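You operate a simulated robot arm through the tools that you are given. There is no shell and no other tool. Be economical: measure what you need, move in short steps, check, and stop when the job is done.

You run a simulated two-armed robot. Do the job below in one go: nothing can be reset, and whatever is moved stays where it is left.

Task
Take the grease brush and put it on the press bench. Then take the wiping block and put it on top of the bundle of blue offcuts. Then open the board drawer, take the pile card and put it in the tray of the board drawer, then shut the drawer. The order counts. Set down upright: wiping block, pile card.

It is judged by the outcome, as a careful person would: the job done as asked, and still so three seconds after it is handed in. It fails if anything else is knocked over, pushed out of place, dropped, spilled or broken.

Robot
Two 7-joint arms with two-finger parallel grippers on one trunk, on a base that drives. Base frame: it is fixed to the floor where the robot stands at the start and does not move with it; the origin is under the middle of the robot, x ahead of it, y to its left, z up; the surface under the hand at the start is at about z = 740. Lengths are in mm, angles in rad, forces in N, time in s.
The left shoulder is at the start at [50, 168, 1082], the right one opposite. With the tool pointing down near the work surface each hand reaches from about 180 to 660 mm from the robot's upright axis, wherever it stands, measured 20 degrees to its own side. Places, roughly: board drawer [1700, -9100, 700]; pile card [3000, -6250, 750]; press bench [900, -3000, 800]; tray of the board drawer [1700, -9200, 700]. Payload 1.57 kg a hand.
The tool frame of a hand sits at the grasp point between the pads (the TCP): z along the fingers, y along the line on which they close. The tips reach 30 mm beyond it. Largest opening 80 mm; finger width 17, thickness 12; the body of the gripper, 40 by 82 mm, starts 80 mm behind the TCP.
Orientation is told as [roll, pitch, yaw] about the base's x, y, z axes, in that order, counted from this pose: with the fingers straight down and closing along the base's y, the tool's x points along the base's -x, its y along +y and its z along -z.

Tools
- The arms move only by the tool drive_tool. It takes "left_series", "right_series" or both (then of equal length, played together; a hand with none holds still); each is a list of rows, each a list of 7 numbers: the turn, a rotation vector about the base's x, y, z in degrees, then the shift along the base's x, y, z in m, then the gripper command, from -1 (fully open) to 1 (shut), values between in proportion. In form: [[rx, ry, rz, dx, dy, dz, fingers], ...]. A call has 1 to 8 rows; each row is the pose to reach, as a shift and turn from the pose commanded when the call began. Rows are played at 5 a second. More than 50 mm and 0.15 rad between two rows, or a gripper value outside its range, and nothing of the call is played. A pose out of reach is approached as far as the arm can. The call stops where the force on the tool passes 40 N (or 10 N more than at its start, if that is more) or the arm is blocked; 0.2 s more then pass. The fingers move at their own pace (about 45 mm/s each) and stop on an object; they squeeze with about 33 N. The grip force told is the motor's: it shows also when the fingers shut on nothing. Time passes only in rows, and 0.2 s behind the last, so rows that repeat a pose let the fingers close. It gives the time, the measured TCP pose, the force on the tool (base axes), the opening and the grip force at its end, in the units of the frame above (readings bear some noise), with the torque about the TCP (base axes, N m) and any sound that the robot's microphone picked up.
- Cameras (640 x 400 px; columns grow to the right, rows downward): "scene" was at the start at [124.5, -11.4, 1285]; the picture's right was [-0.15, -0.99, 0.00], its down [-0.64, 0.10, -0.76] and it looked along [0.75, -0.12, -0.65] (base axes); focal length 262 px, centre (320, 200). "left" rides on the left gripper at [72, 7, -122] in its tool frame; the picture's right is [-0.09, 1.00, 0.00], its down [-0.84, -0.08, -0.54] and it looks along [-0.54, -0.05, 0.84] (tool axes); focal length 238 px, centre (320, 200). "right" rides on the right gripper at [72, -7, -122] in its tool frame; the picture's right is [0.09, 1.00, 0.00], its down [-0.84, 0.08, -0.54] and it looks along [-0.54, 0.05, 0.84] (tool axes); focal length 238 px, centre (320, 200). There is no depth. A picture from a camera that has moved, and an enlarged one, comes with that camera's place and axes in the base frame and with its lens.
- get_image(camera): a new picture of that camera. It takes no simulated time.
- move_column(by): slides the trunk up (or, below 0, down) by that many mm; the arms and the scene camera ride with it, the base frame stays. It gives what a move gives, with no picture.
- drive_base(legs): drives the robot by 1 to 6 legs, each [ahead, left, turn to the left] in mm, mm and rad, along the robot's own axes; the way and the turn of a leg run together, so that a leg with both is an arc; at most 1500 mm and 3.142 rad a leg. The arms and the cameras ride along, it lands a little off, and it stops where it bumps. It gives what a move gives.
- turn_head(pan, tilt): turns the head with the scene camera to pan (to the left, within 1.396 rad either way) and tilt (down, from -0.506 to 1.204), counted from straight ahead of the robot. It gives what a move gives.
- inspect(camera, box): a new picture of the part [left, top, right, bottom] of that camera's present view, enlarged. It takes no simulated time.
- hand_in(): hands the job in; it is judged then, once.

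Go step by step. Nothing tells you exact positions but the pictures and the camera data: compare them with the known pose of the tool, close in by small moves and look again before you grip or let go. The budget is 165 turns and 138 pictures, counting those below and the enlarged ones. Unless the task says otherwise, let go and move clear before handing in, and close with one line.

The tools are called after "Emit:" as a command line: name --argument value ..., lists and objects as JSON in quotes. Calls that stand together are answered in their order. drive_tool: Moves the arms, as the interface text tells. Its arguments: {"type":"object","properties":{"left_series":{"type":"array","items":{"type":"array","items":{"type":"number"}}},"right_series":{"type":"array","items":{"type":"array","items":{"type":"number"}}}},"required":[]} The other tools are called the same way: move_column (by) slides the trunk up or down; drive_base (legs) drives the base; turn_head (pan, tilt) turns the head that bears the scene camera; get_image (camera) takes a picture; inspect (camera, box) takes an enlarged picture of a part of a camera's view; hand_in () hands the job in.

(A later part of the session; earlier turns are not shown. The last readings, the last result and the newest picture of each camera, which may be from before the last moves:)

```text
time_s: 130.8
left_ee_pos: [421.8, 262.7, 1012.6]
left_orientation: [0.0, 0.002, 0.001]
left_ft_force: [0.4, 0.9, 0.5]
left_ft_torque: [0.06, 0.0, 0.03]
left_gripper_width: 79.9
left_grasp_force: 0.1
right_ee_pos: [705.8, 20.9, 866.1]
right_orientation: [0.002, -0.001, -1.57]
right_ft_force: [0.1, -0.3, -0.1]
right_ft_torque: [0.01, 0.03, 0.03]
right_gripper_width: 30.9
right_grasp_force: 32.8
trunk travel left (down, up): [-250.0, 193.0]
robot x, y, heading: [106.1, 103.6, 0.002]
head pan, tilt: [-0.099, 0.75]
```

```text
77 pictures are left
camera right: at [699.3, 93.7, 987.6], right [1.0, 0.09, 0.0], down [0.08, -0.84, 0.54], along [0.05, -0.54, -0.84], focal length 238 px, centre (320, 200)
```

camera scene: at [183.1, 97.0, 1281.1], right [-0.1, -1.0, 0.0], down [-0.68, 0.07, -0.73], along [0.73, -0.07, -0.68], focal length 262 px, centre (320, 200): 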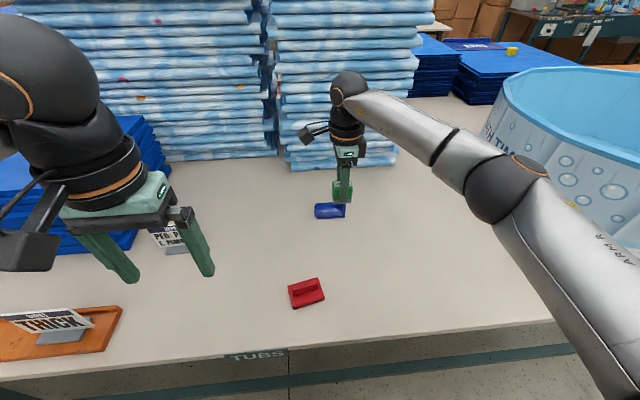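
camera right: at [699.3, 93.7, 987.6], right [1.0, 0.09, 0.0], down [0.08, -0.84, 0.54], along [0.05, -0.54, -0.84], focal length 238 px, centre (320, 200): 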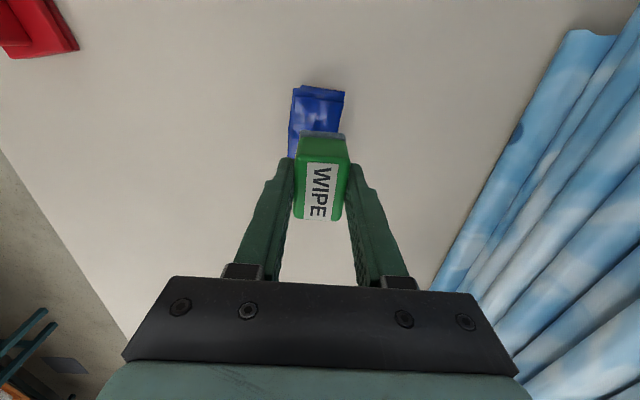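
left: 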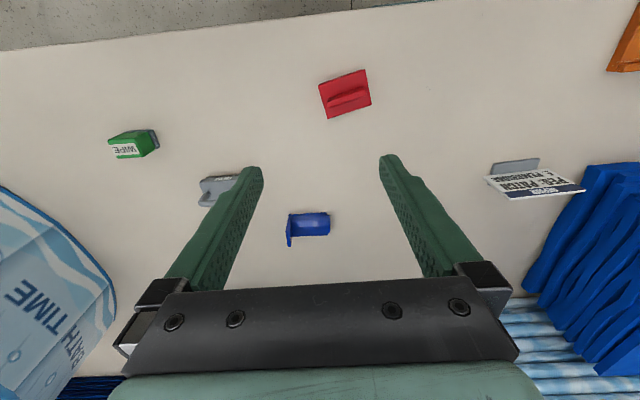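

Now over the bundle. I shift -6 mm in x, +4 mm in y and lower to just above contact.

Emit:
drive_tool --right_series '[[0, 0, 0, -0.006, 0.004, -0.02, 1], [0, 0, 0, -0.006, 0.004, -0.035, 1], [0, 0, 0, -0.006, 0.004, -0.042, 1], [0, 0, 0, -0.006, 0.004, -0.042, 1]]'

Emit:
inspect --camera "scene" --box '[290, 170, 410, 270]'

Emit:
get_image --camera "right"

```text
time_s: 131.8
left_ee_pos: [421.1, 262.4, 1013.3]
left_orientation: [0.001, 0.0, 0.001]
left_ft_force: [0.6, 0.8, 0.1]
left_ft_torque: [0.03, 0.04, 0.0]
left_gripper_width: 79.9
left_grasp_force: 0.2
right_ee_pos: [700.3, 23.4, 823.2]
right_orientation: [0.003, -0.002, -1.57]
right_ft_force: [-0.3, 0.9, -0.2]
right_ft_torque: [0.02, 0.03, 0.02]
right_gripper_width: 30.8
right_grasp_force: 33.1
trunk travel left (down, up): [-250.0, 193.0]
robot x, y, heading: [103.9, 101.0, 0.009]
head pan, tilt: [-0.099, 0.75]
```

```text
4.00 times, centred on (350, 220) of scene
camera zoom: at [227.4, 97.1, 1281.1], right [-0.1, -1.0, 0.0], down [-0.68, 0.07, -0.73], along [0.73, -0.07, -0.68], focal length 1049 px, centre (200, 120)
```

zoom: 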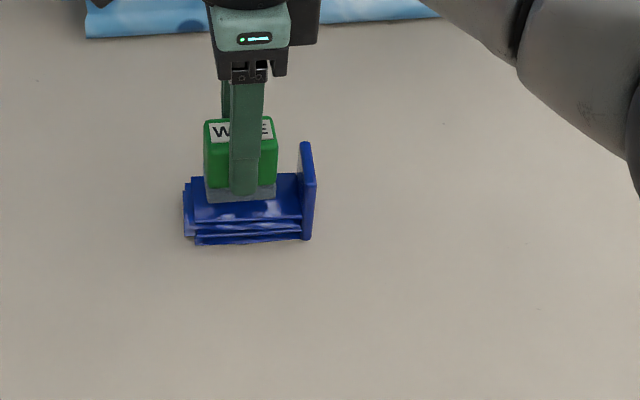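

```text
75 pictures are left
camera right: at [693.0, 96.9, 944.5], right [1.0, 0.09, 0.0], down [0.08, -0.84, 0.54], along [0.05, -0.54, -0.84], focal length 238 px, centre (320, 200)
```

right: 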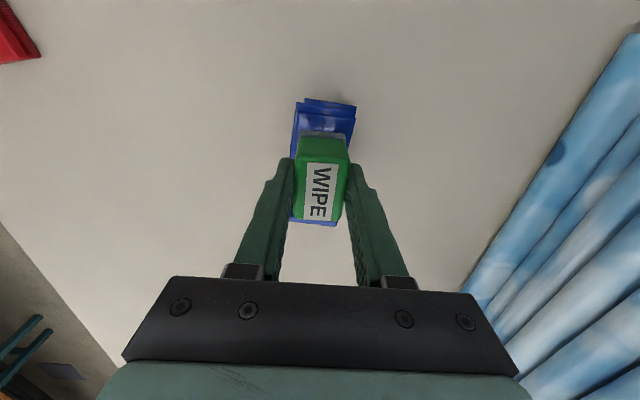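

Nearly there; I shift 4 mm nearer and lower to contact.

Emit:
drive_tool --right_series '[[0, 0, 0, -0.004, 0, 0, 1], [0, 0, 0, -0.004, 0, -0.003, 1], [0, 0, 0, -0.004, 0, -0.006, 1], [0, 0, 0, -0.004, 0, -0.006, 1]]'

Emit:
inspect --camera "scene" --box '[310, 180, 390, 240]'

```text
time_s: 132.8
left_ee_pos: [421.5, 263.4, 1013.2]
left_orientation: [0.0, -0.002, 0.002]
left_ft_force: [0.8, -0.4, 0.2]
left_ft_torque: [-0.02, -0.01, 0.0]
left_gripper_width: 79.9
left_grasp_force: 0.1
right_ee_pos: [693.9, 24.6, 817.3]
right_orientation: [-0.001, -0.003, -1.57]
right_ft_force: [0.5, -0.2, -0.8]
right_ft_torque: [-0.01, -0.01, -0.01]
right_gripper_width: 31.0
right_grasp_force: 33.4
trunk travel left (down, up): [-250.0, 193.0]
robot x, y, heading: [102.1, 100.9, -0.005]
head pan, tilt: [-0.099, 0.75]
```

```text
6.67 times, centred on (350, 210) of scene
camera zoom: at [227.4, 97.1, 1281.1], right [-0.1, -1.0, 0.0], down [-0.68, 0.07, -0.73], along [0.73, -0.07, -0.68], focal length 1749 px, centre (120, 133)
```

zoom: 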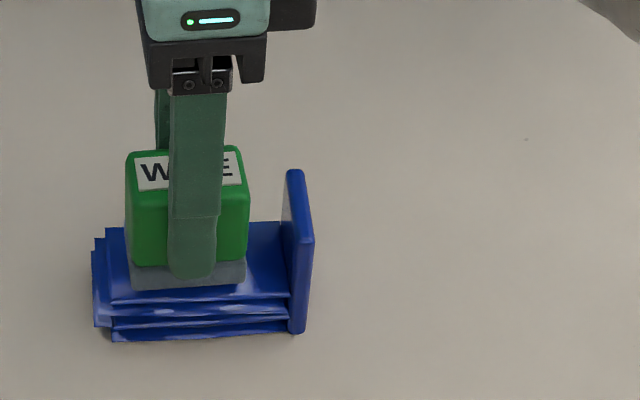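

Well positioned. A small -y shift, then down to contact.

Emit:
drive_tool --right_series '[[0, 0, 0, 0, -0.004, 0, 1], [0, 0, 0, 0, -0.004, -0.003, 1], [0, 0, 0, 0, -0.004, -0.005, 1], [0, 0, 0, 0, -0.004, -0.005, 1]]'

```text
time_s: 133.8
left_ee_pos: [421.8, 263.9, 1013.4]
left_orientation: [0.001, 0.0, 0.001]
left_ft_force: [0.7, 0.0, -0.6]
left_ft_torque: [-0.01, 0.01, 0.0]
left_gripper_width: 79.9
left_grasp_force: 0.0
right_ee_pos: [695.0, 21.1, 812.9]
right_orientation: [0.0, -0.001, -1.57]
right_ft_force: [0.2, 0.2, -0.4]
right_ft_torque: [-0.02, 0.02, -0.03]
right_gripper_width: 30.7
right_grasp_force: 32.3
trunk travel left (down, up): [-250.0, 193.0]
robot x, y, heading: [102.6, 104.0, 0.006]
head pan, tilt: [-0.099, 0.75]
```

Emit:
drive_tool --right_series '[[0, 0, 0, 0, 0, -0.003, 1], [0, 0, 0, 0, 0, -0.005, 1], [0, 0, 0, 0, 0, -0.005, 1]]'

Emit:
inspect --camera "scene" --box '[310, 180, 390, 240]'

```text
time_s: 134.6
left_ee_pos: [420.1, 263.8, 1014.8]
left_orientation: [-0.001, -0.002, 0.002]
left_ft_force: [0.4, -0.2, -0.3]
left_ft_torque: [-0.01, -0.01, 0.02]
left_gripper_width: 79.9
left_grasp_force: 0.1
right_ee_pos: [695.0, 21.9, 811.7]
right_orientation: [0.008, 0.001, -1.571]
right_ft_force: [0.4, -1.5, 22.3]
right_ft_torque: [-0.13, 0.14, 0.02]
right_gripper_width: 30.7
right_grasp_force: 33.3
trunk travel left (down, up): [-250.0, 193.0]
robot x, y, heading: [105.9, 108.5, 0.005]
head pan, tilt: [-0.099, 0.75]
```

```text
6.67 times, centred on (350, 210) of scene
camera zoom: at [225.1, 97.3, 1281.7], right [-0.1, -1.0, 0.0], down [-0.68, 0.07, -0.73], along [0.73, -0.07, -0.68], focal length 1749 px, centre (120, 133)
```

zoom: 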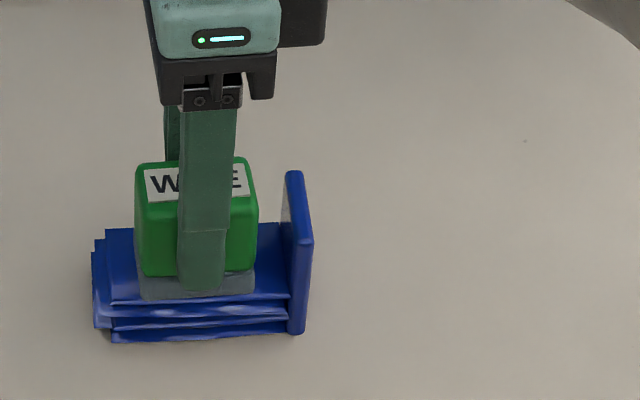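

Contact at 22 N. I ease off 3 mm, release, and rise straight up.

Emit:
drive_tool --right_series '[[0, 0, 0, 0, 0, 0.003, 1], [0, 0, 0, 0, 0, 0.004, 0.2], [0, 0, 0, 0, 0, 0.004, -0.4], [0, 0, 0, 0, 0, 0.004, -0.4], [0, 0, 0, 0, 0, 0.03, -0.4], [0, 0, 0, 0, 0, 0.07, -0.4], [0, 0, 0, 0, 0, 0.11, -0.4]]'

Emit:
inspect --camera "scene" --box '[310, 180, 390, 240]'

Emit:
get_image --camera "right"

```text
time_s: 136.2
left_ee_pos: [419.9, 262.8, 1013.4]
left_orientation: [-0.001, 0.001, 0.004]
left_ft_force: [-0.6, -0.7, 0.0]
left_ft_torque: [0.0, 0.03, 0.02]
left_gripper_width: 80.0
left_grasp_force: 0.0
right_ee_pos: [694.5, 21.5, 916.6]
right_orientation: [0.002, -0.001, -1.571]
right_ft_force: [0.5, -0.5, 0.0]
right_ft_torque: [0.01, 0.0, -0.03]
right_gripper_width: 56.1
right_grasp_force: 0.1
trunk travel left (down, up): [-250.0, 193.0]
robot x, y, heading: [103.7, 104.3, 0.002]
head pan, tilt: [-0.099, 0.75]
```

```text
6.67 times, centred on (350, 210) of scene
camera zoom: at [227.1, 97.2, 1281.1], right [-0.1, -1.0, 0.0], down [-0.68, 0.07, -0.73], along [0.73, -0.07, -0.68], focal length 1749 px, centre (120, 133)
```

zoom: 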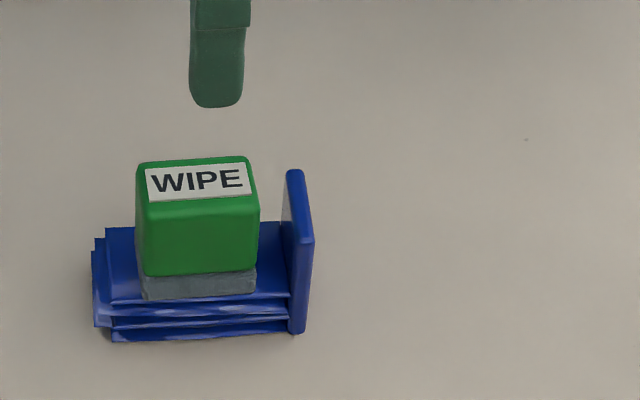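

```text
71 pictures are left
camera right: at [687.5, 93.9, 1038.2], right [1.0, 0.09, 0.0], down [0.08, -0.84, 0.54], along [0.05, -0.54, -0.84], focal length 238 px, centre (320, 200)
```

right: 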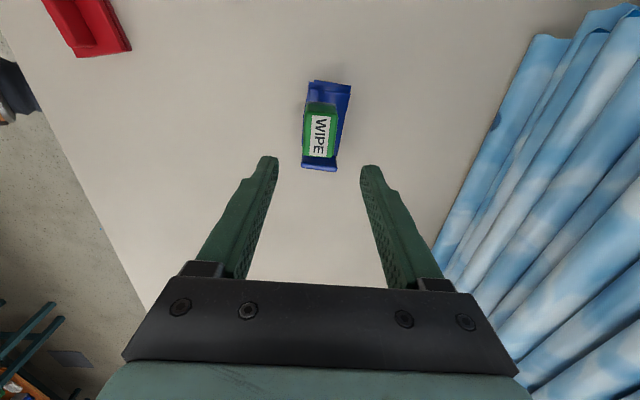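

The block stands well on the bundle. I retract and head down the aisle toward the drawer and card.

Emit:
drive_tool --right_series '[[0, 0, 0, -0.02, 0, 0.04, -0.4], [0, 0, 0, -0.05, -0.01, 0.07, -0.4], [0, 0, 0, -0.09, -0.02, 0.09, -0.4], [0, 0, 0, -0.13, -0.03, 0.1, -0.4], [0, 0, 0, -0.17, -0.04, 0.1, -0.4], [0, 0, 0, -0.21, -0.05, 0.1, -0.4], [0, 0, 0, -0.25, -0.06, 0.1, -0.4], [0, 0, 0, -0.29, -0.07, 0.1, -0.4]]'

Emit:
drive_base --legs '[[-570, 0, 0], [0, 0, -1.57], [1500, 0, 0], [1500, 0, 0]]'

Emit:
turn_head --pan 0 --tilt 0.3

Emit:
get_image --camera "scene"

```text
time_s: 138.0
left_ee_pos: [421.0, 264.0, 1012.5]
left_orientation: [-0.001, 0.0, 0.001]
left_ft_force: [0.1, -0.6, -0.1]
left_ft_torque: [0.0, -0.03, 0.02]
left_gripper_width: 80.0
left_grasp_force: 0.0
right_ee_pos: [409.0, -52.1, 1019.1]
right_orientation: [0.003, -0.003, -1.571]
right_ft_force: [0.0, -0.5, -0.1]
right_ft_torque: [-0.04, 0.04, -0.01]
right_gripper_width: 56.0
right_grasp_force: 0.1
trunk travel left (down, up): [-250.0, 193.0]
robot x, y, heading: [104.0, 104.3, 0.001]
head pan, tilt: [-0.099, 0.75]
```

```text
time_s: 159.1
left_ee_pos: [-297.0, -3197.3, 1014.7]
left_orientation: [0.0, 0.001, -1.548]
left_ft_force: [-0.4, -0.4, -0.5]
left_ft_torque: [-0.01, 0.0, 0.0]
left_gripper_width: 80.2
left_grasp_force: 0.1
right_ee_pos: [-613.2, -3191.6, 1018.7]
right_orientation: [0.001, -0.002, -3.121]
right_ft_force: [-0.1, -0.9, 1.0]
right_ft_torque: [-0.02, 0.03, 0.01]
right_gripper_width: 56.4
right_grasp_force: 0.0
trunk travel left (down, up): [-250.0, 193.0]
robot x, y, heading: [-460.2, -2881.6, -1.548]
head pan, tilt: [-0.099, 0.75]
```

```text
time_s: 160.0
left_ee_pos: [-297.8, -3196.0, 1013.4]
left_orientation: [0.0, 0.001, -1.548]
left_ft_force: [-0.5, -0.4, 0.1]
left_ft_torque: [-0.05, -0.03, -0.02]
left_gripper_width: 79.9
left_grasp_force: 0.0
right_ee_pos: [-613.5, -3190.8, 1018.9]
right_orientation: [0.002, -0.003, -3.122]
right_ft_force: [1.1, -0.1, 0.5]
right_ft_torque: [-0.03, -0.01, -0.05]
right_gripper_width: 56.2
right_grasp_force: 0.1
trunk travel left (down, up): [-250.0, 193.0]
robot x, y, heading: [-462.4, -2883.2, -1.547]
head pan, tilt: [0.0, 0.3]
```

```text
70 pictures are left
camera scene: at [-460.6, -3015.4, 1321.4], right [-1.0, -0.02, 0.0], down [-0.01, 0.3, -0.96], along [0.02, -0.95, -0.3], focal length 262 px, centre (320, 200)
```

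scene: 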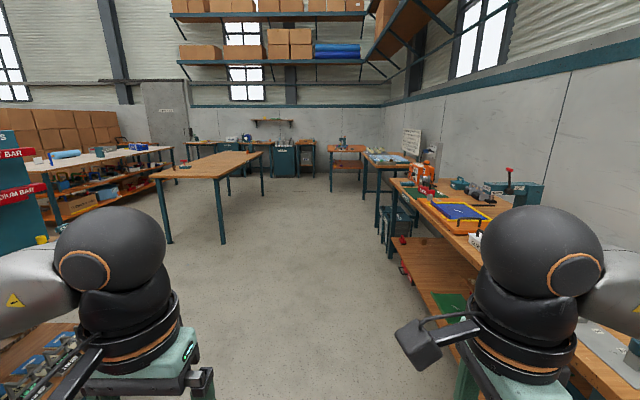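

The aisle ahead is clear. I drive on along -y, drifting a bit toward +x, then look again.

Emit:
drive_base --legs '[[1470, 250, 0], [1500, 0, 0], [1100, 0, 0]]'

Emit:
turn_head --pan 0.5 --tilt 0.3

Emit:
get_image --camera "scene"

Emit:
turn_head --pan 1.39 --tilt 0.3

Emit:
get_image --camera "scene"

```text
time_s: 179.5
left_ee_pos: [-48.0, -7243.2, 1013.5]
left_orientation: [-0.001, 0.0, -1.594]
left_ft_force: [0.2, -0.1, 0.2]
left_ft_torque: [0.03, 0.0, -0.01]
left_gripper_width: 79.9
left_grasp_force: 0.0
right_ee_pos: [-363.6, -7224.4, 1018.6]
right_orientation: [0.002, -0.001, 3.12]
right_ft_force: [-0.2, 0.4, -0.3]
right_ft_torque: [0.02, 0.0, 0.0]
right_gripper_width: 56.3
right_grasp_force: 0.0
trunk travel left (down, up): [-250.0, 193.0]
robot x, y, heading: [-201.0, -6923.1, -1.591]
head pan, tilt: [0.0, 0.3]
```

```text
time_s: 180.4
left_ee_pos: [-48.5, -7244.2, 1012.8]
left_orientation: [-0.002, 0.001, -1.592]
left_ft_force: [-0.3, 0.5, 0.0]
left_ft_torque: [0.03, -0.01, 0.0]
left_gripper_width: 79.8
left_grasp_force: 0.2
right_ee_pos: [-361.9, -7224.2, 1018.5]
right_orientation: [0.002, -0.001, 3.12]
right_ft_force: [-1.1, 0.0, -1.1]
right_ft_torque: [0.03, -0.01, -0.01]
right_gripper_width: 56.2
right_grasp_force: 0.1
trunk travel left (down, up): [-250.0, 193.0]
robot x, y, heading: [-203.0, -6925.2, -1.593]
head pan, tilt: [0.499, 0.3]
```

```text
69 pictures are left
camera scene: at [-157.8, -7044.9, 1321.5], right [-0.89, -0.46, 0.0], down [-0.14, 0.26, -0.96], along [0.44, -0.85, -0.3], focal length 262 px, centre (320, 200)
```

scene: 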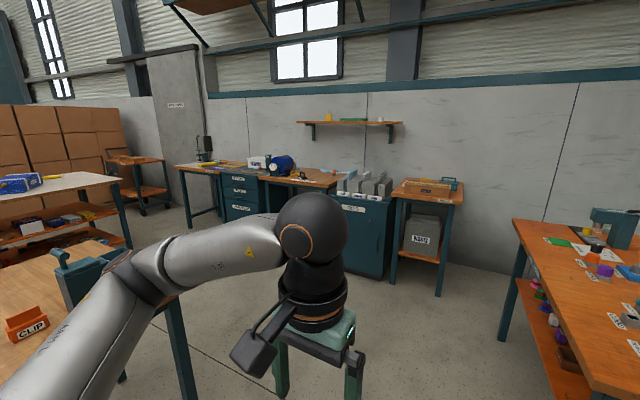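

```text
time_s: 181.6
left_ee_pos: [-47.3, -7243.1, 1013.0]
left_orientation: [-0.001, 0.001, -1.592]
left_ft_force: [0.4, 0.0, 0.1]
left_ft_torque: [0.0, 0.01, -0.01]
left_gripper_width: 79.9
left_grasp_force: 0.2
right_ee_pos: [-362.2, -7223.7, 1019.3]
right_orientation: [0.001, -0.002, 3.117]
right_ft_force: [-0.6, -0.1, -0.7]
right_ft_torque: [0.01, 0.0, -0.01]
right_gripper_width: 56.1
right_grasp_force: 0.1
trunk travel left (down, up): [-250.0, 193.0]
robot x, y, heading: [-200.2, -6921.3, -1.591]
head pan, tilt: [1.389, 0.3]
```

```text
68 pictures are left
camera scene: at [-109.3, -6980.8, 1321.5], right [-0.2, -0.98, 0.0], down [-0.29, 0.06, -0.96], along [0.94, -0.19, -0.3], focal length 262 px, centre (320, 200)
```

scene: 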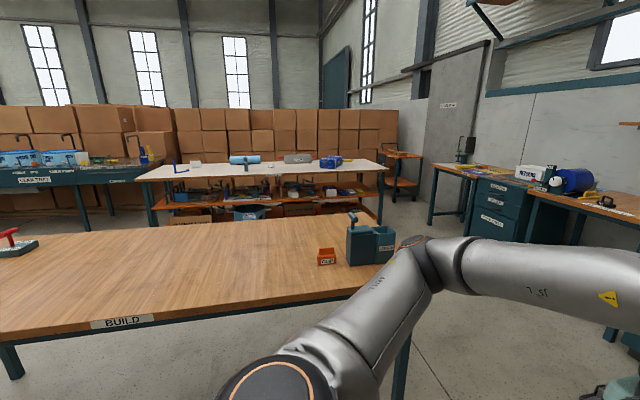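

The drawer cabinet is visible at the far wall. I read its labels.

Emit:
turn_head --pan 0.8 --tilt 0.3

Emit:
inspect --camera "scene" --box '[240, 130, 440, 255]'

```text
time_s: 182.6
left_ee_pos: [-47.6, -7242.5, 1012.6]
left_orientation: [0.0, 0.0, -1.593]
left_ft_force: [-1.2, -0.4, 1.1]
left_ft_torque: [0.03, -0.02, 0.01]
left_gripper_width: 80.0
left_grasp_force: 0.1
right_ee_pos: [-363.0, -7223.5, 1019.8]
right_orientation: [0.002, -0.002, 3.118]
right_ft_force: [0.3, 0.0, 0.0]
right_ft_torque: [-0.04, 0.0, 0.02]
right_gripper_width: 56.0
right_grasp_force: 0.1
trunk travel left (down, up): [-250.0, 193.0]
robot x, y, heading: [-198.1, -6923.9, -1.589]
head pan, tilt: [0.799, 0.3]
```

```text
3.20 times, centred on (340, 192) of scene
camera zoom: at [-135.1, -7028.4, 1321.5], right [-0.71, -0.7, 0.0], down [-0.21, 0.21, -0.96], along [0.67, -0.68, -0.3], focal length 840 px, centre (256, 224)
```

zoom: 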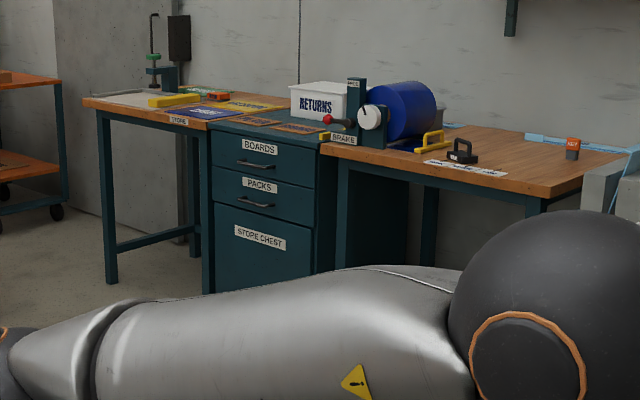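

The top drawer is marked BOARDS, its handle near [1690,-8880,709]. I drive around the BUILD table end to stand in front of it.

Emit:
drive_base --legs '[[1030, 0, 0.02], [0, 1500, 0], [0, 390, 0]]'

Emit:
turn_head --pan 0 --tilt 0.5

Emit:
get_image --camera "scene"

```text
time_s: 204.1
left_ee_pos: [1776.9, -8331.8, 1014.0]
left_orientation: [-0.001, 0.002, -1.598]
left_ft_force: [0.5, 0.3, 0.2]
left_ft_torque: [0.02, 0.02, 0.0]
left_gripper_width: 80.0
left_grasp_force: 0.1
right_ee_pos: [1462.1, -8311.5, 1018.1]
right_orientation: [0.003, -0.002, 3.113]
right_ft_force: [-0.1, -0.6, 0.0]
right_ft_torque: [0.05, 0.0, 0.01]
right_gripper_width: 55.8
right_grasp_force: 0.0
trunk travel left (down, up): [-250.0, 193.0]
robot x, y, heading: [1626.0, -8009.5, -1.603]
head pan, tilt: [0.799, 0.3]
```

```text
time_s: 205.3
left_ee_pos: [1775.8, -8333.5, 1012.8]
left_orientation: [0.0, 0.001, -1.597]
left_ft_force: [0.1, -0.6, 0.2]
left_ft_torque: [0.07, -0.02, 0.03]
left_gripper_width: 79.8
left_grasp_force: 0.1
right_ee_pos: [1462.2, -8309.9, 1020.1]
right_orientation: [0.001, -0.003, 3.115]
right_ft_force: [0.2, 1.0, 0.0]
right_ft_torque: [-0.01, 0.01, -0.04]
right_gripper_width: 55.9
right_grasp_force: 0.1
trunk travel left (down, up): [-250.0, 193.0]
robot x, y, heading: [1624.1, -8007.4, -1.597]
head pan, tilt: [0.0, 0.499]
```

```text
66 pictures are left
camera scene: at [1622.9, -8140.5, 1303.1], right [-1.0, 0.03, 0.0], down [0.01, 0.48, -0.88], along [-0.02, -0.88, -0.48], focal length 262 px, centre (320, 200)
```

scene: 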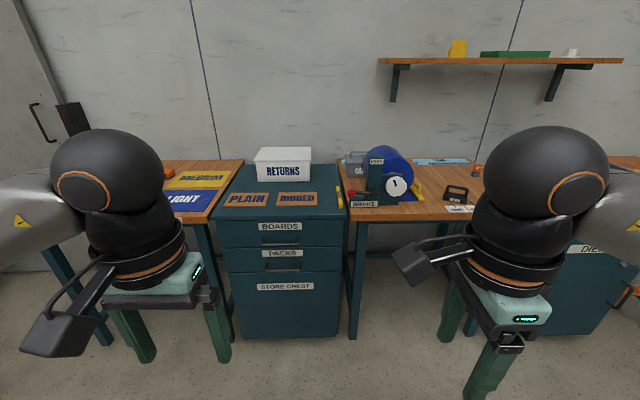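

The cabinet front is around y≈-9030, the handle near x≈1756. I zoom in for handle detail.

Emit:
inspect --camera "scene" --box '[210, 180, 360, 300]'

```text
3.33 times, centred on (285, 240) of scene
camera zoom: at [1622.9, -8140.5, 1303.1], right [-1.0, 0.03, 0.0], down [0.01, 0.48, -0.88], along [-0.02, -0.88, -0.48], focal length 874 px, centre (437, 67)
```

zoom: 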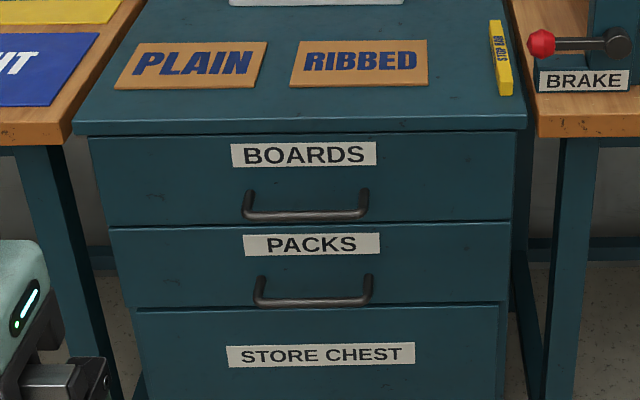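

The handle is a staple bar. I'll use the left hand pointing forward with the fingers closing vertically: lower the column and turn the left hand.

Emit:
move_column --by -180

Emit:
drive_tool --left_series '[[-4.6, 4.6, 4.6, 0, 0, 0, -1], [-9.2, 9.2, 9.2, 0, 0, 0, -1], [-13.8, 13.8, 13.8, 0, 0, 0, -1], [-18.5, 18.5, 18.5, 0, 0, 0, -1], [-23.1, 23.1, 23.1, 0, 0, 0, -1], [-27.7, 27.7, 27.7, 0, 0, 0, -1], [-32.3, 32.3, 32.3, 0, 0, 0, -1], [-36.9, 36.9, 36.9, 0, 0, 0, -1]]'

Emit:
drive_tool --left_series '[[-4.6, 4.6, 4.6, 0, 0, 0, -1], [-9.2, 9.2, 9.2, 0, 0, 0, -1], [-13.8, 13.8, 13.8, 0, 0, 0, -1], [-18.5, 18.5, 18.5, 0, 0, 0, -1], [-23.1, 23.1, 23.1, 0, 0, 0, -1], [-27.7, 27.7, 27.7, 0, 0, 0, -1], [-32.3, 32.3, 32.3, 0, 0, 0, -1], [-32.3, 32.3, 32.3, 0, 0, 0, -1]]'

```text
time_s: 207.3
left_ee_pos: [1776.2, -8332.2, 833.4]
left_orientation: [0.0, 0.0, -1.598]
left_ft_force: [0.8, -0.3, 0.5]
left_ft_torque: [0.02, 0.0, 0.02]
left_gripper_width: 80.1
left_grasp_force: 0.2
right_ee_pos: [1461.8, -8310.1, 839.6]
right_orientation: [0.003, -0.003, 3.113]
right_ft_force: [0.0, -0.5, 0.1]
right_ft_torque: [-0.05, 0.03, 0.0]
right_gripper_width: 56.0
right_grasp_force: 0.0
trunk travel left (down, up): [-70.0, 373.0]
robot x, y, heading: [1629.1, -8012.2, -1.601]
head pan, tilt: [0.0, 0.499]
```

```text
time_s: 209.1
left_ee_pos: [1771.6, -8406.7, 874.2]
left_orientation: [-0.839, -0.358, -0.743]
left_ft_force: [0.4, 0.3, 0.3]
left_ft_torque: [-0.03, 0.0, 0.02]
left_gripper_width: 80.3
left_grasp_force: 0.0
left hand out of reach, approached as far as the arm can: row 5, 6, 7, 8
right_ee_pos: [1461.4, -8311.0, 838.5]
right_orientation: [0.002, -0.002, 3.113]
right_ft_force: [-0.4, 0.5, 0.0]
right_ft_torque: [0.03, 0.02, 0.0]
right_gripper_width: 55.9
right_grasp_force: 0.0
trunk travel left (down, up): [-70.0, 373.0]
robot x, y, heading: [1623.8, -8008.7, -1.591]
head pan, tilt: [0.0, 0.499]
```

```text
time_s: 210.9
left_ee_pos: [1734.8, -8453.3, 862.2]
left_orientation: [-1.572, -0.028, 0.001]
left_ft_force: [-0.4, 0.6, 1.4]
left_ft_torque: [-0.03, -0.03, 0.01]
left_gripper_width: 80.0
left_grasp_force: 0.1
left hand out of reach, approached as far as the arm can: row 1, 2, 3, 4, 5, 6, 7, 8
right_ee_pos: [1460.3, -8310.4, 840.1]
right_orientation: [0.001, 0.0, 3.112]
right_ft_force: [0.3, 0.4, 1.2]
right_ft_torque: [-0.01, 0.0, 0.01]
right_gripper_width: 56.1
right_grasp_force: 0.2
trunk travel left (down, up): [-70.0, 373.0]
robot x, y, heading: [1629.8, -8008.1, -1.593]
head pan, tilt: [0.0, 0.499]
```

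The left hand now points forward at the cabinet. I look through both cameras.

Emit:
get_image --camera "left"

Emit:
get_image --camera "scene"

```text
64 pictures are left
camera left: at [1662.7, -8331.9, 851.7], right [0.12, 0.0, -0.99], down [0.83, 0.54, 0.1], along [0.54, -0.84, 0.07], focal length 238 px, centre (320, 200)
```

left: 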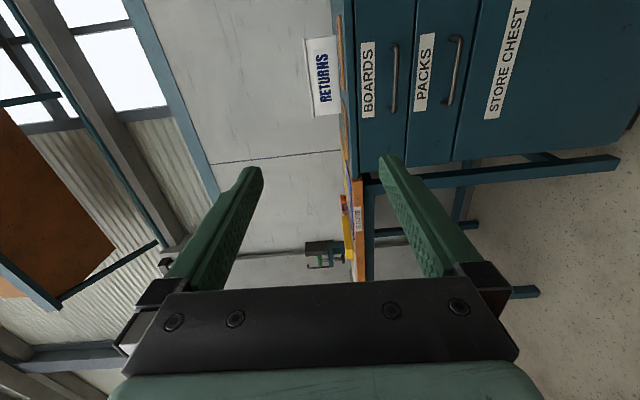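

```text
63 pictures are left
camera scene: at [1622.7, -8140.3, 1123.2], right [-1.0, 0.03, 0.0], down [0.01, 0.48, -0.88], along [-0.02, -0.88, -0.48], focal length 262 px, centre (320, 200)
```

scene: 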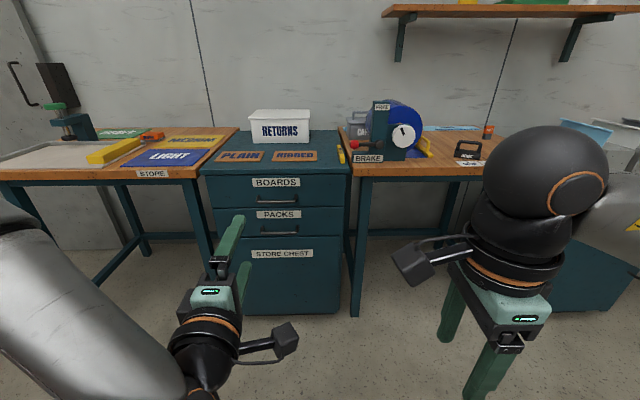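

Triangulated: the handle bar is at about [1748,-8935,696]. I lower the column, then drive closer.

Emit:
move_column --by -65

Emit:
drive_base --legs '[[0, 0, 0.024], [340, 0, 0]]'

Emit:
drive_tool --left_series '[[0, 0, 0, 0, 0, -0.03, -1], [0, 0, 0, 0, 0, -0.06, -1], [0, 0, 0, 0, 0, -0.09, -1], [0, 0, 0, 0, 0, -0.1, -1]]'

Emit:
get_image --camera "left"

Emit:
get_image --camera "scene"

```text
time_s: 211.9
left_ee_pos: [1735.4, -8454.9, 795.1]
left_orientation: [-1.568, -0.028, -0.004]
left_ft_force: [0.4, -0.5, 0.1]
left_ft_torque: [-0.01, 0.01, 0.01]
left_gripper_width: 79.9
left_grasp_force: 0.0
right_ee_pos: [1462.1, -8312.2, 774.5]
right_orientation: [0.002, -0.002, 3.114]
right_ft_force: [0.1, 0.2, -0.7]
right_ft_torque: [0.0, 0.02, -0.04]
right_gripper_width: 56.1
right_grasp_force: 0.1
trunk travel left (down, up): [-5.0, 438.0]
robot x, y, heading: [1625.8, -8012.0, -1.601]
head pan, tilt: [0.0, 0.499]
```

```text
time_s: 214.5
left_ee_pos: [1744.1, -8798.2, 796.0]
left_orientation: [-1.569, -0.027, 0.025]
left_ft_force: [-0.7, -0.1, 0.0]
left_ft_torque: [-0.02, -0.03, -0.03]
left_gripper_width: 80.1
left_grasp_force: 0.1
right_ee_pos: [1468.4, -8662.0, 773.5]
right_orientation: [0.004, -0.003, 3.137]
right_ft_force: [-0.8, 0.2, 1.0]
right_ft_torque: [0.02, 0.0, -0.02]
right_gripper_width: 55.9
right_grasp_force: 0.1
trunk travel left (down, up): [-5.0, 438.0]
robot x, y, heading: [1623.7, -8356.4, -1.571]
head pan, tilt: [0.0, 0.499]
```

```text
time_s: 215.5
left_ee_pos: [1733.7, -8793.0, 702.8]
left_orientation: [-1.57, -0.027, 0.025]
left_ft_force: [0.3, -0.9, -0.2]
left_ft_torque: [0.06, 0.0, -0.01]
left_gripper_width: 80.0
left_grasp_force: 0.0
left hand out of reach, approached as far as the arm can: row 3, 4
right_ee_pos: [1467.0, -8661.6, 773.2]
right_orientation: [0.002, -0.003, 3.138]
right_ft_force: [1.1, 0.9, -0.1]
right_ft_torque: [0.0, 0.0, 0.01]
right_gripper_width: 56.2
right_grasp_force: 0.0
trunk travel left (down, up): [-5.0, 438.0]
robot x, y, heading: [1623.0, -8357.2, -1.569]
head pan, tilt: [0.0, 0.499]
```

```text
62 pictures are left
camera left: at [1659.1, -8672.5, 692.9], right [0.12, 0.01, -0.99], down [0.82, 0.56, 0.1], along [0.56, -0.83, 0.06], focal length 238 px, centre (320, 200)
```

left: 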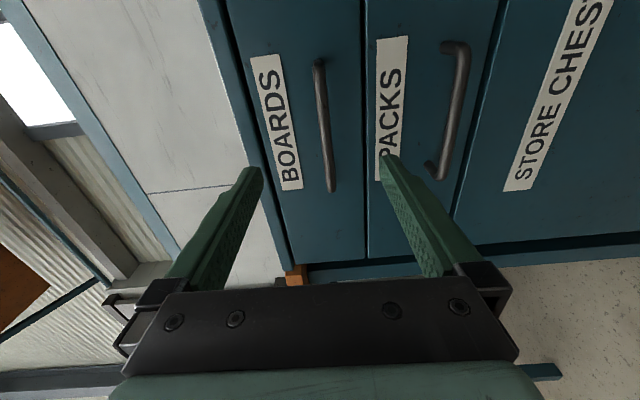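

```text
61 pictures are left
camera scene: at [1625.2, -8487.0, 1058.1], right [-1.0, 0.0, 0.0], down [0.0, 0.48, -0.88], along [0.0, -0.88, -0.48], focal length 262 px, centre (320, 200)
```

scene: 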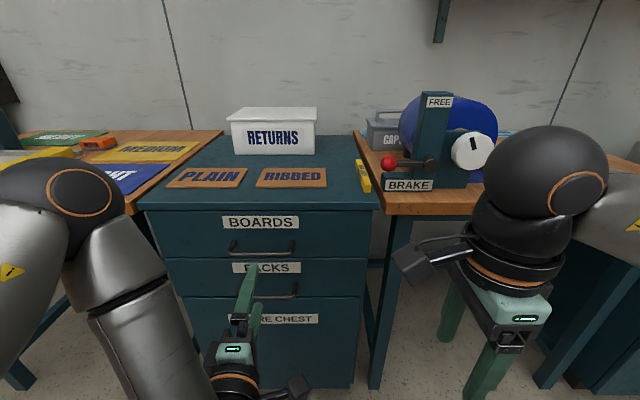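

The handle is within the finger span (z≈695 against TCP 703). I lower the column's last 5 mm and drive forward until the bar is between the fingers.

Emit:
move_column --by -5

Emit:
drive_base --legs '[[115, 0, 0]]'

Emit:
get_image --camera "left"

```text
time_s: 216.1
left_ee_pos: [1735.2, -8793.0, 697.4]
left_orientation: [-1.569, -0.028, 0.025]
left_ft_force: [0.3, -0.3, -1.1]
left_ft_torque: [0.02, -0.01, -0.02]
left_gripper_width: 80.2
left_grasp_force: 0.0
right_ee_pos: [1467.7, -8662.2, 768.3]
right_orientation: [0.002, -0.001, 3.14]
right_ft_force: [0.3, -1.1, 0.1]
right_ft_torque: [0.02, 0.0, -0.01]
right_gripper_width: 55.7
right_grasp_force: 0.0
trunk travel left (down, up): [0.0, 443.0]
robot x, y, heading: [1623.9, -8356.3, -1.572]
head pan, tilt: [0.0, 0.499]
```

```text
time_s: 217.3
left_ee_pos: [1735.1, -8907.1, 698.8]
left_orientation: [-1.569, -0.026, 0.027]
left_ft_force: [-0.4, -0.2, -0.2]
left_ft_torque: [-0.02, 0.0, 0.0]
left_gripper_width: 80.1
left_grasp_force: 0.1
right_ee_pos: [1468.2, -8776.4, 768.4]
right_orientation: [0.003, -0.002, 3.14]
right_ft_force: [-0.2, -0.1, -0.2]
right_ft_torque: [-0.02, 0.02, 0.02]
right_gripper_width: 56.0
right_grasp_force: 0.1
trunk travel left (down, up): [0.0, 443.0]
robot x, y, heading: [1624.8, -8471.9, -1.571]
head pan, tilt: [0.0, 0.499]
```

```text
60 pictures are left
camera left: at [1659.3, -8786.8, 688.2], right [0.12, 0.01, -0.99], down [0.82, 0.56, 0.1], along [0.56, -0.83, 0.06], focal length 238 px, centre (320, 200)
```

left: 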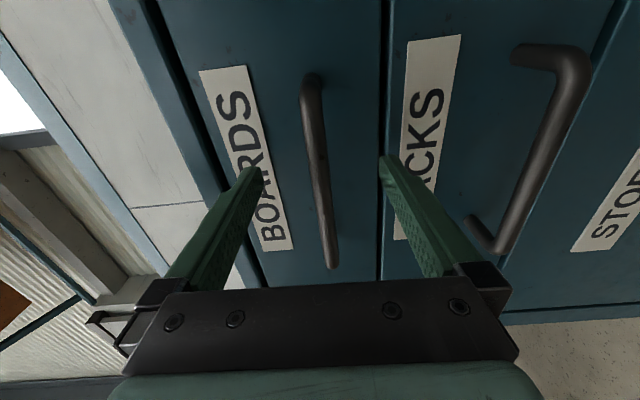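

The bar is centred between the fingers, near the tips. I advance 20 mm with the arm, then close.

Emit:
drive_tool --left_series '[[0, 0, 0, 0, -0.01, 0, -1], [0, 0, 0, 0, -0.02, 0, -1], [0, 0, 0, 0, -0.022, 0, -1], [0, 0, 0, 0, -0.022, 0, -1]]'

Emit:
get_image --camera "left"

```text
time_s: 218.3
left_ee_pos: [1731.1, -8925.1, 699.7]
left_orientation: [-1.565, -0.027, 0.031]
left_ft_force: [6.0, 32.7, -0.8]
left_ft_torque: [-1.35, 0.38, -0.1]
left_gripper_width: 79.0
left_grasp_force: 0.1
left hand out of reach, approached as far as the arm can: row 2, 3, 4
right_ee_pos: [1468.2, -8775.5, 770.0]
right_orientation: [0.004, -0.002, 3.14]
right_ft_force: [-0.1, 0.3, 0.0]
right_ft_torque: [0.01, -0.02, -0.03]
right_gripper_width: 55.8
right_grasp_force: 0.1
trunk travel left (down, up): [0.0, 443.0]
robot x, y, heading: [1625.5, -8470.9, -1.573]
head pan, tilt: [0.0, 0.499]
```

```text
59 pictures are left
camera left: at [1655.4, -8805.7, 690.8], right [0.12, 0.01, -0.99], down [0.82, 0.57, 0.1], along [0.56, -0.82, 0.06], focal length 238 px, centre (320, 200)
```

left: 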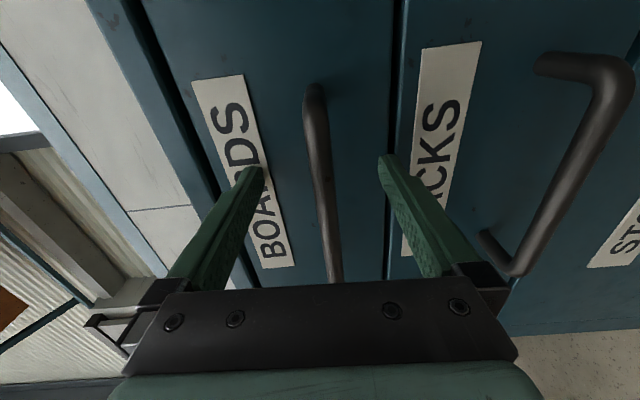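

The tips touch the drawer face. I back off 4 mm and close on the bar.

Emit:
drive_tool --left_series '[[0, 0, 0, 0, 0.006, 0, -1], [0, 0, 0, 0, 0.006, 0, 1], [0, 0, 0, 0, 0.006, 0, 1], [0, 0, 0, 0, 0.006, 0, 1], [0, 0, 0, 0, 0.006, 0, 1], [0, 0, 0, 0, 0.006, 0, 1], [0, 0, 0, 0, 0.006, 0, 1]]'

Emit:
get_image --camera "left"

```text
time_s: 219.9
left_ee_pos: [1731.1, -8921.9, 697.1]
left_orientation: [-1.557, -0.031, 0.027]
left_ft_force: [-3.0, 1.6, -26.0]
left_ft_torque: [-0.24, 0.47, 0.65]
left_gripper_width: 12.1
left_grasp_force: 29.7
right_ee_pos: [1467.7, -8776.6, 768.6]
right_orientation: [0.001, -0.004, 3.14]
right_ft_force: [0.2, 0.7, 0.3]
right_ft_torque: [0.01, 0.01, 0.0]
right_gripper_width: 56.1
right_grasp_force: 0.1
trunk travel left (down, up): [0.0, 443.0]
robot x, y, heading: [1625.6, -8473.5, -1.571]
head pan, tilt: [0.0, 0.499]
```

```text
58 pictures are left
camera left: at [1655.6, -8802.0, 688.6], right [0.12, 0.02, -0.99], down [0.82, 0.56, 0.11], along [0.56, -0.83, 0.05], focal length 238 px, centre (320, 200)
```

left: 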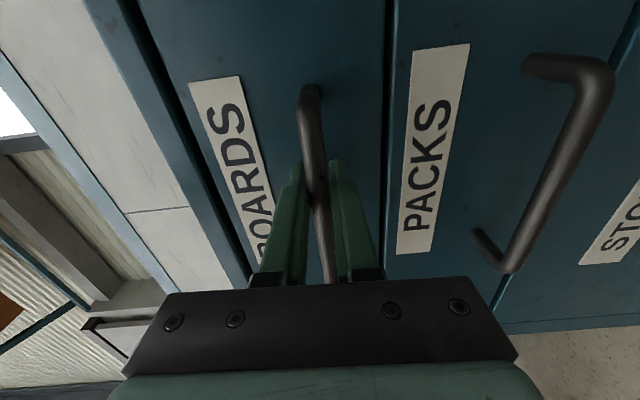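

Gripped the bar. I pull by driving the base straight back.

Emit:
drive_base --legs '[[-120, 0, 0]]'

Emit:
get_image --camera "scene"

```text
time_s: 221.1
left_ee_pos: [1731.6, -8799.3, 696.7]
left_orientation: [-1.556, -0.029, 0.025]
left_ft_force: [8.6, 3.1, -29.7]
left_ft_torque: [-0.25, 0.48, -0.45]
left_gripper_width: 12.2
left_grasp_force: 29.5
right_ee_pos: [1468.3, -8652.9, 768.4]
right_orientation: [-0.001, -0.005, 3.137]
right_ft_force: [0.4, 0.1, 0.7]
right_ft_torque: [-0.04, -0.02, 0.01]
right_gripper_width: 56.3
right_grasp_force: 0.0
trunk travel left (down, up): [0.0, 443.0]
robot x, y, heading: [1629.3, -8347.3, -1.571]
head pan, tilt: [0.0, 0.499]
```

```text
57 pictures are left
camera scene: at [1626.2, -8479.1, 1052.8], right [-1.0, 0.0, 0.0], down [0.0, 0.48, -0.88], along [0.0, -0.88, -0.48], focal length 262 px, centre (320, 200)
```

scene: 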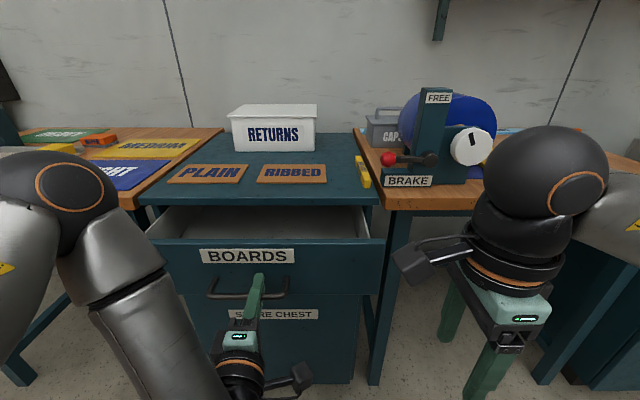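

The drawer slides out. I pull it another 120 mm and look inside.

Emit:
drive_base --legs '[[-120, 0, 0]]'

Emit:
get_image --camera "scene"

```text
time_s: 222.4
left_ee_pos: [1730.7, -8676.4, 696.9]
left_orientation: [-1.553, -0.029, 0.025]
left_ft_force: [-7.0, 3.1, -14.3]
left_ft_torque: [-0.11, 0.57, -0.04]
left_gripper_width: 12.0
left_grasp_force: 29.6
right_ee_pos: [1468.7, -8532.4, 768.1]
right_orientation: [0.003, -0.002, 3.141]
right_ft_force: [0.1, 1.3, 0.5]
right_ft_torque: [-0.02, -0.01, -0.02]
right_gripper_width: 56.2
right_grasp_force: 0.0
trunk travel left (down, up): [0.0, 443.0]
robot x, y, heading: [1626.3, -8228.8, -1.568]
head pan, tilt: [0.0, 0.499]
```

```text
56 pictures are left
camera scene: at [1625.7, -8357.7, 1052.9], right [-1.0, 0.0, 0.0], down [0.0, 0.48, -0.88], along [0.0, -0.88, -0.48], focal length 262 px, centre (320, 200)
```

scene: 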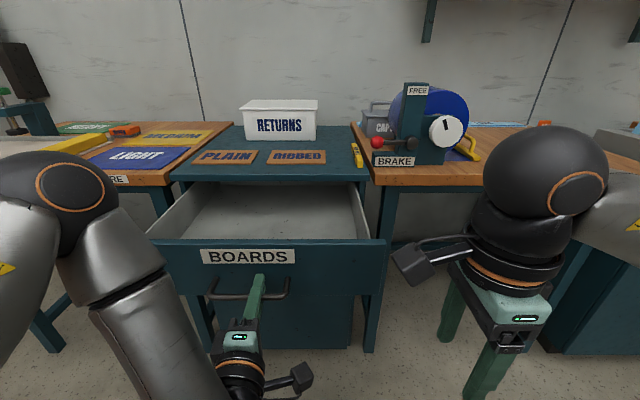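

The drawer is open about 240 mm with an empty tray. I release, back away and raise the column.

Emit:
drive_tool --left_series '[[0, 0, 0, 0, 0, 0, -1], [0, 0, 0, 0, 0, 0, -1], [0, 0, 0, 0, 0, 0, -1], [0, 0, 0, 0, 0, 0, -1], [0, 0, 0, 0, 0, 0, -1]]'

Emit:
drive_base --legs '[[-250, 0, 0]]'

Emit:
move_column --by 250

Emit:
turn_head --pan 1.39 --tilt 0.3

Emit:
get_image --camera "scene"

```text
time_s: 223.6
left_ee_pos: [1731.2, -8677.2, 696.7]
left_orientation: [-1.554, -0.03, 0.025]
left_ft_force: [-0.6, 0.1, -0.5]
left_ft_torque: [-0.02, 0.0, -0.01]
left_gripper_width: 79.9
left_grasp_force: 0.1
right_ee_pos: [1469.7, -8531.6, 768.7]
right_orientation: [0.002, -0.002, 3.139]
right_ft_force: [0.7, 0.5, 0.0]
right_ft_torque: [0.0, -0.03, -0.01]
right_gripper_width: 55.8
right_grasp_force: 0.1
trunk travel left (down, up): [0.0, 443.0]
robot x, y, heading: [1625.7, -8227.5, -1.573]
head pan, tilt: [0.0, 0.499]
```

```text
time_s: 225.4
left_ee_pos: [1731.2, -8414.5, 696.4]
left_orientation: [-1.556, -0.03, 0.024]
left_ft_force: [0.6, 0.0, 0.2]
left_ft_torque: [-0.01, -0.02, 0.02]
left_gripper_width: 79.7
left_grasp_force: 0.0
right_ee_pos: [1468.7, -8270.2, 768.7]
right_orientation: [0.002, 0.0, 3.14]
right_ft_force: [-0.3, -0.3, 0.1]
right_ft_torque: [0.02, 0.02, 0.02]
right_gripper_width: 55.9
right_grasp_force: 0.1
trunk travel left (down, up): [0.0, 443.0]
robot x, y, heading: [1625.1, -7967.8, -1.573]
head pan, tilt: [0.0, 0.499]
```

```text
time_s: 228.0
left_ee_pos: [1730.6, -8414.6, 945.9]
left_orientation: [-1.555, -0.031, 0.022]
left_ft_force: [0.1, 0.8, -1.4]
left_ft_torque: [-0.04, -0.04, 0.01]
left_gripper_width: 80.0
left_grasp_force: 0.0
right_ee_pos: [1468.9, -8270.8, 1019.0]
right_orientation: [0.001, -0.002, 3.138]
right_ft_force: [-0.7, -0.6, 0.4]
right_ft_torque: [-0.01, -0.01, 0.01]
right_gripper_width: 55.9
right_grasp_force: 0.0
trunk travel left (down, up): [-250.0, 193.0]
robot x, y, heading: [1626.2, -7965.3, -1.575]
head pan, tilt: [0.0, 0.499]
```

```text
time_s: 229.6
left_ee_pos: [1732.4, -8415.0, 945.9]
left_orientation: [-1.556, -0.032, 0.023]
left_ft_force: [0.5, 0.0, 0.0]
left_ft_torque: [0.02, 0.02, -0.02]
left_gripper_width: 79.9
left_grasp_force: 0.0
right_ee_pos: [1468.7, -8269.4, 1018.9]
right_orientation: [0.004, -0.002, 3.137]
right_ft_force: [0.4, 0.0, 0.4]
right_ft_torque: [0.01, 0.01, 0.03]
right_gripper_width: 56.0
right_grasp_force: 0.2
trunk travel left (down, up): [-250.0, 193.0]
robot x, y, heading: [1623.1, -7968.7, -1.571]
head pan, tilt: [1.389, 0.3]
```

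```text
55 pictures are left
camera scene: at [1717.9, -8021.5, 1321.5], right [-0.18, -0.98, 0.0], down [-0.29, 0.05, -0.96], along [0.94, -0.17, -0.3], focal length 262 px, centre (320, 200)
```

scene: 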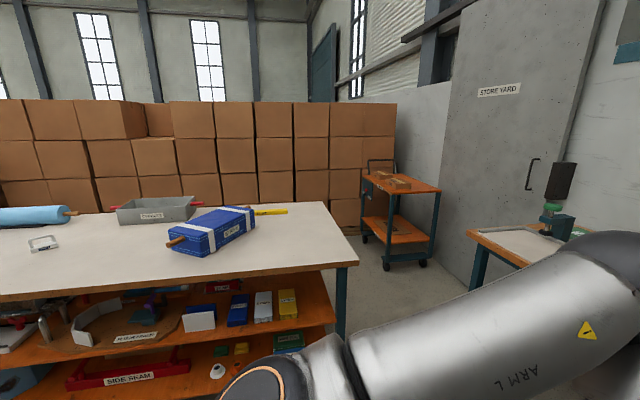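

The white-topped store table has its front edge near x≈2600. I turn to face +x and drive along the passage to the card's place.

Emit:
drive_base --legs '[[0, 0, 1.571], [400, 0, 0], [100, 1420, 0]]'

Emit:
turn_head --pan 0.2 --tilt 0.4

Emit:
get_image --camera "scene"

```text
time_s: 248.2
left_ee_pos: [2523.0, -6410.2, 946.5]
left_orientation: [-1.556, -0.031, 1.618]
left_ft_force: [0.3, 0.7, -0.7]
left_ft_torque: [0.03, -0.01, -0.01]
left_gripper_width: 79.9
left_grasp_force: 0.1
right_ee_pos: [2384.8, -6676.5, 1019.2]
right_orientation: [0.002, -0.002, -1.551]
right_ft_force: [0.0, -0.2, -0.6]
right_ft_torque: [-0.01, -0.06, 0.0]
right_gripper_width: 56.3
right_grasp_force: 0.1
trunk travel left (down, up): [-250.0, 193.0]
robot x, y, heading: [2075.2, -6525.1, 0.023]
head pan, tilt: [1.389, 0.3]
```

```text
time_s: 249.6
left_ee_pos: [2523.9, -6411.0, 946.2]
left_orientation: [-1.555, -0.03, 1.619]
left_ft_force: [-0.9, -0.3, -0.1]
left_ft_torque: [0.02, -0.01, 0.0]
left_gripper_width: 80.0
left_grasp_force: 0.1
right_ee_pos: [2384.5, -6675.7, 1017.9]
right_orientation: [0.004, -0.001, -1.549]
right_ft_force: [0.6, 0.7, 0.2]
right_ft_torque: [-0.01, 0.02, 0.01]
right_gripper_width: 56.2
right_grasp_force: 0.1
trunk travel left (down, up): [-250.0, 193.0]
robot x, y, heading: [2076.5, -6527.1, 0.03]
head pan, tilt: [0.201, 0.4]
```

```text
54 pictures are left
camera scene: at [2207.4, -6504.0, 1312.2], right [0.22, -0.97, 0.0], down [-0.38, -0.09, -0.92], along [0.9, 0.2, -0.39], focal length 262 px, centre (320, 200)
```

scene: 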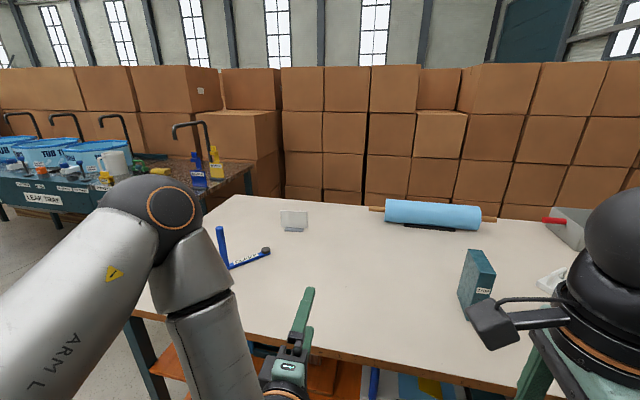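

The small plate near (293,220) matches the card's rough place. I zoom in on it and the other objects.

Emit:
inspect --camera "scene" --box '[200, 195, 360, 285]'

Emit:
inspect --camera "scene" --box '[430, 230, 570, 320]'

```text
4.00 times, centred on (280, 240) of scene
camera zoom: at [2207.4, -6504.0, 1312.2], right [0.22, -0.97, 0.0], down [-0.38, -0.09, -0.92], along [0.9, 0.2, -0.39], focal length 1049 px, centre (480, 40)
```

zoom: 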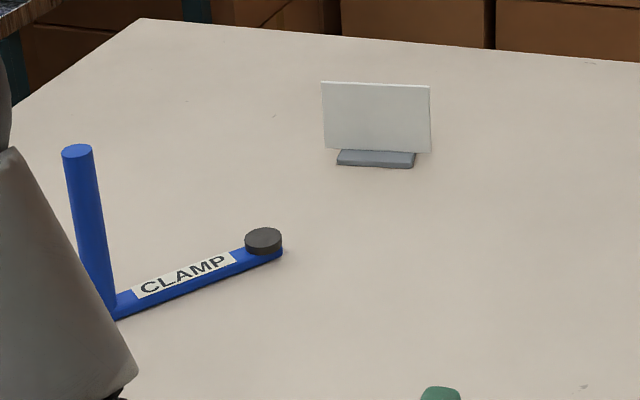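

```text
4.44 times, centred on (500, 275) of scene
camera zoom: at [2207.4, -6504.0, 1312.2], right [0.22, -0.97, 0.0], down [-0.38, -0.09, -0.92], along [0.9, 0.2, -0.39], focal length 1166 px, centre (-480, -133)
```

zoom: 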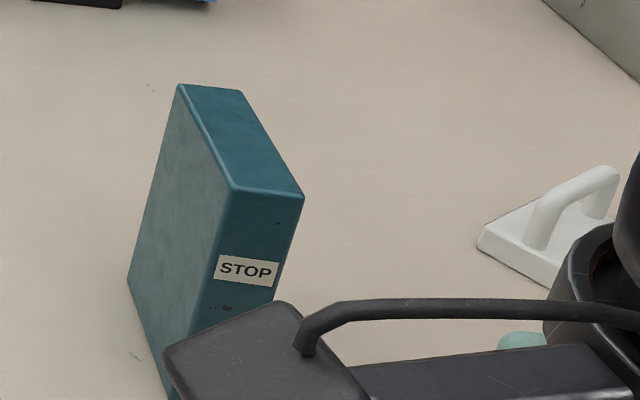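

The card stands on a small base at about [3160,-6175], too deep to reach from the front. I'll come from the table's left end (y≈-5850). I drive there and look.

Emit:
drive_base --legs '[[0, 0, -0.03], [0, 1150, 0]]'

Emit:
turn_head --pan 0.1 --tilt 0.45

Emit:
get_image --camera "scene"

```text
time_s: 260.4
left_ee_pos: [2531.5, -5256.0, 945.3]
left_orientation: [-1.554, -0.029, 1.596]
left_ft_force: [1.2, -0.4, 0.3]
left_ft_torque: [0.01, 0.0, 0.01]
left_gripper_width: 79.9
left_grasp_force: 0.1
right_ee_pos: [2386.1, -5518.6, 1018.2]
right_orientation: [0.001, -0.002, -1.572]
right_ft_force: [0.1, 1.1, 0.1]
right_ft_torque: [0.03, -0.02, 0.02]
right_gripper_width: 55.9
right_grasp_force: 0.1
trunk travel left (down, up): [-250.0, 193.0]
robot x, y, heading: [2084.5, -5364.0, -0.005]
head pan, tilt: [0.201, 0.4]
```

```text
time_s: 261.1
left_ee_pos: [2530.6, -5255.9, 946.9]
left_orientation: [-1.556, -0.03, 1.595]
left_ft_force: [-0.5, -0.4, 0.4]
left_ft_torque: [-0.01, 0.02, 0.02]
left_gripper_width: 79.9
left_grasp_force: 0.2
right_ee_pos: [2386.5, -5518.6, 1019.5]
right_orientation: [0.003, -0.002, -1.572]
right_ft_force: [1.6, -0.1, 0.1]
right_ft_torque: [-0.02, 0.0, -0.01]
right_gripper_width: 56.1
right_grasp_force: 0.0
trunk travel left (down, up): [-250.0, 193.0]
robot x, y, heading: [2081.4, -5362.4, 0.003]
head pan, tilt: [0.099, 0.45]
```

```text
51 pictures are left
camera scene: at [2213.5, -5351.7, 1307.6], right [0.1, -1.0, 0.0], down [-0.43, -0.04, -0.9], along [0.9, 0.09, -0.44], focal length 262 px, centre (320, 200)
```

scene: 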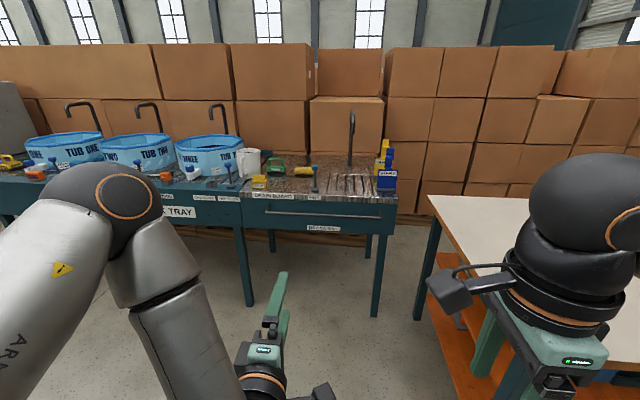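

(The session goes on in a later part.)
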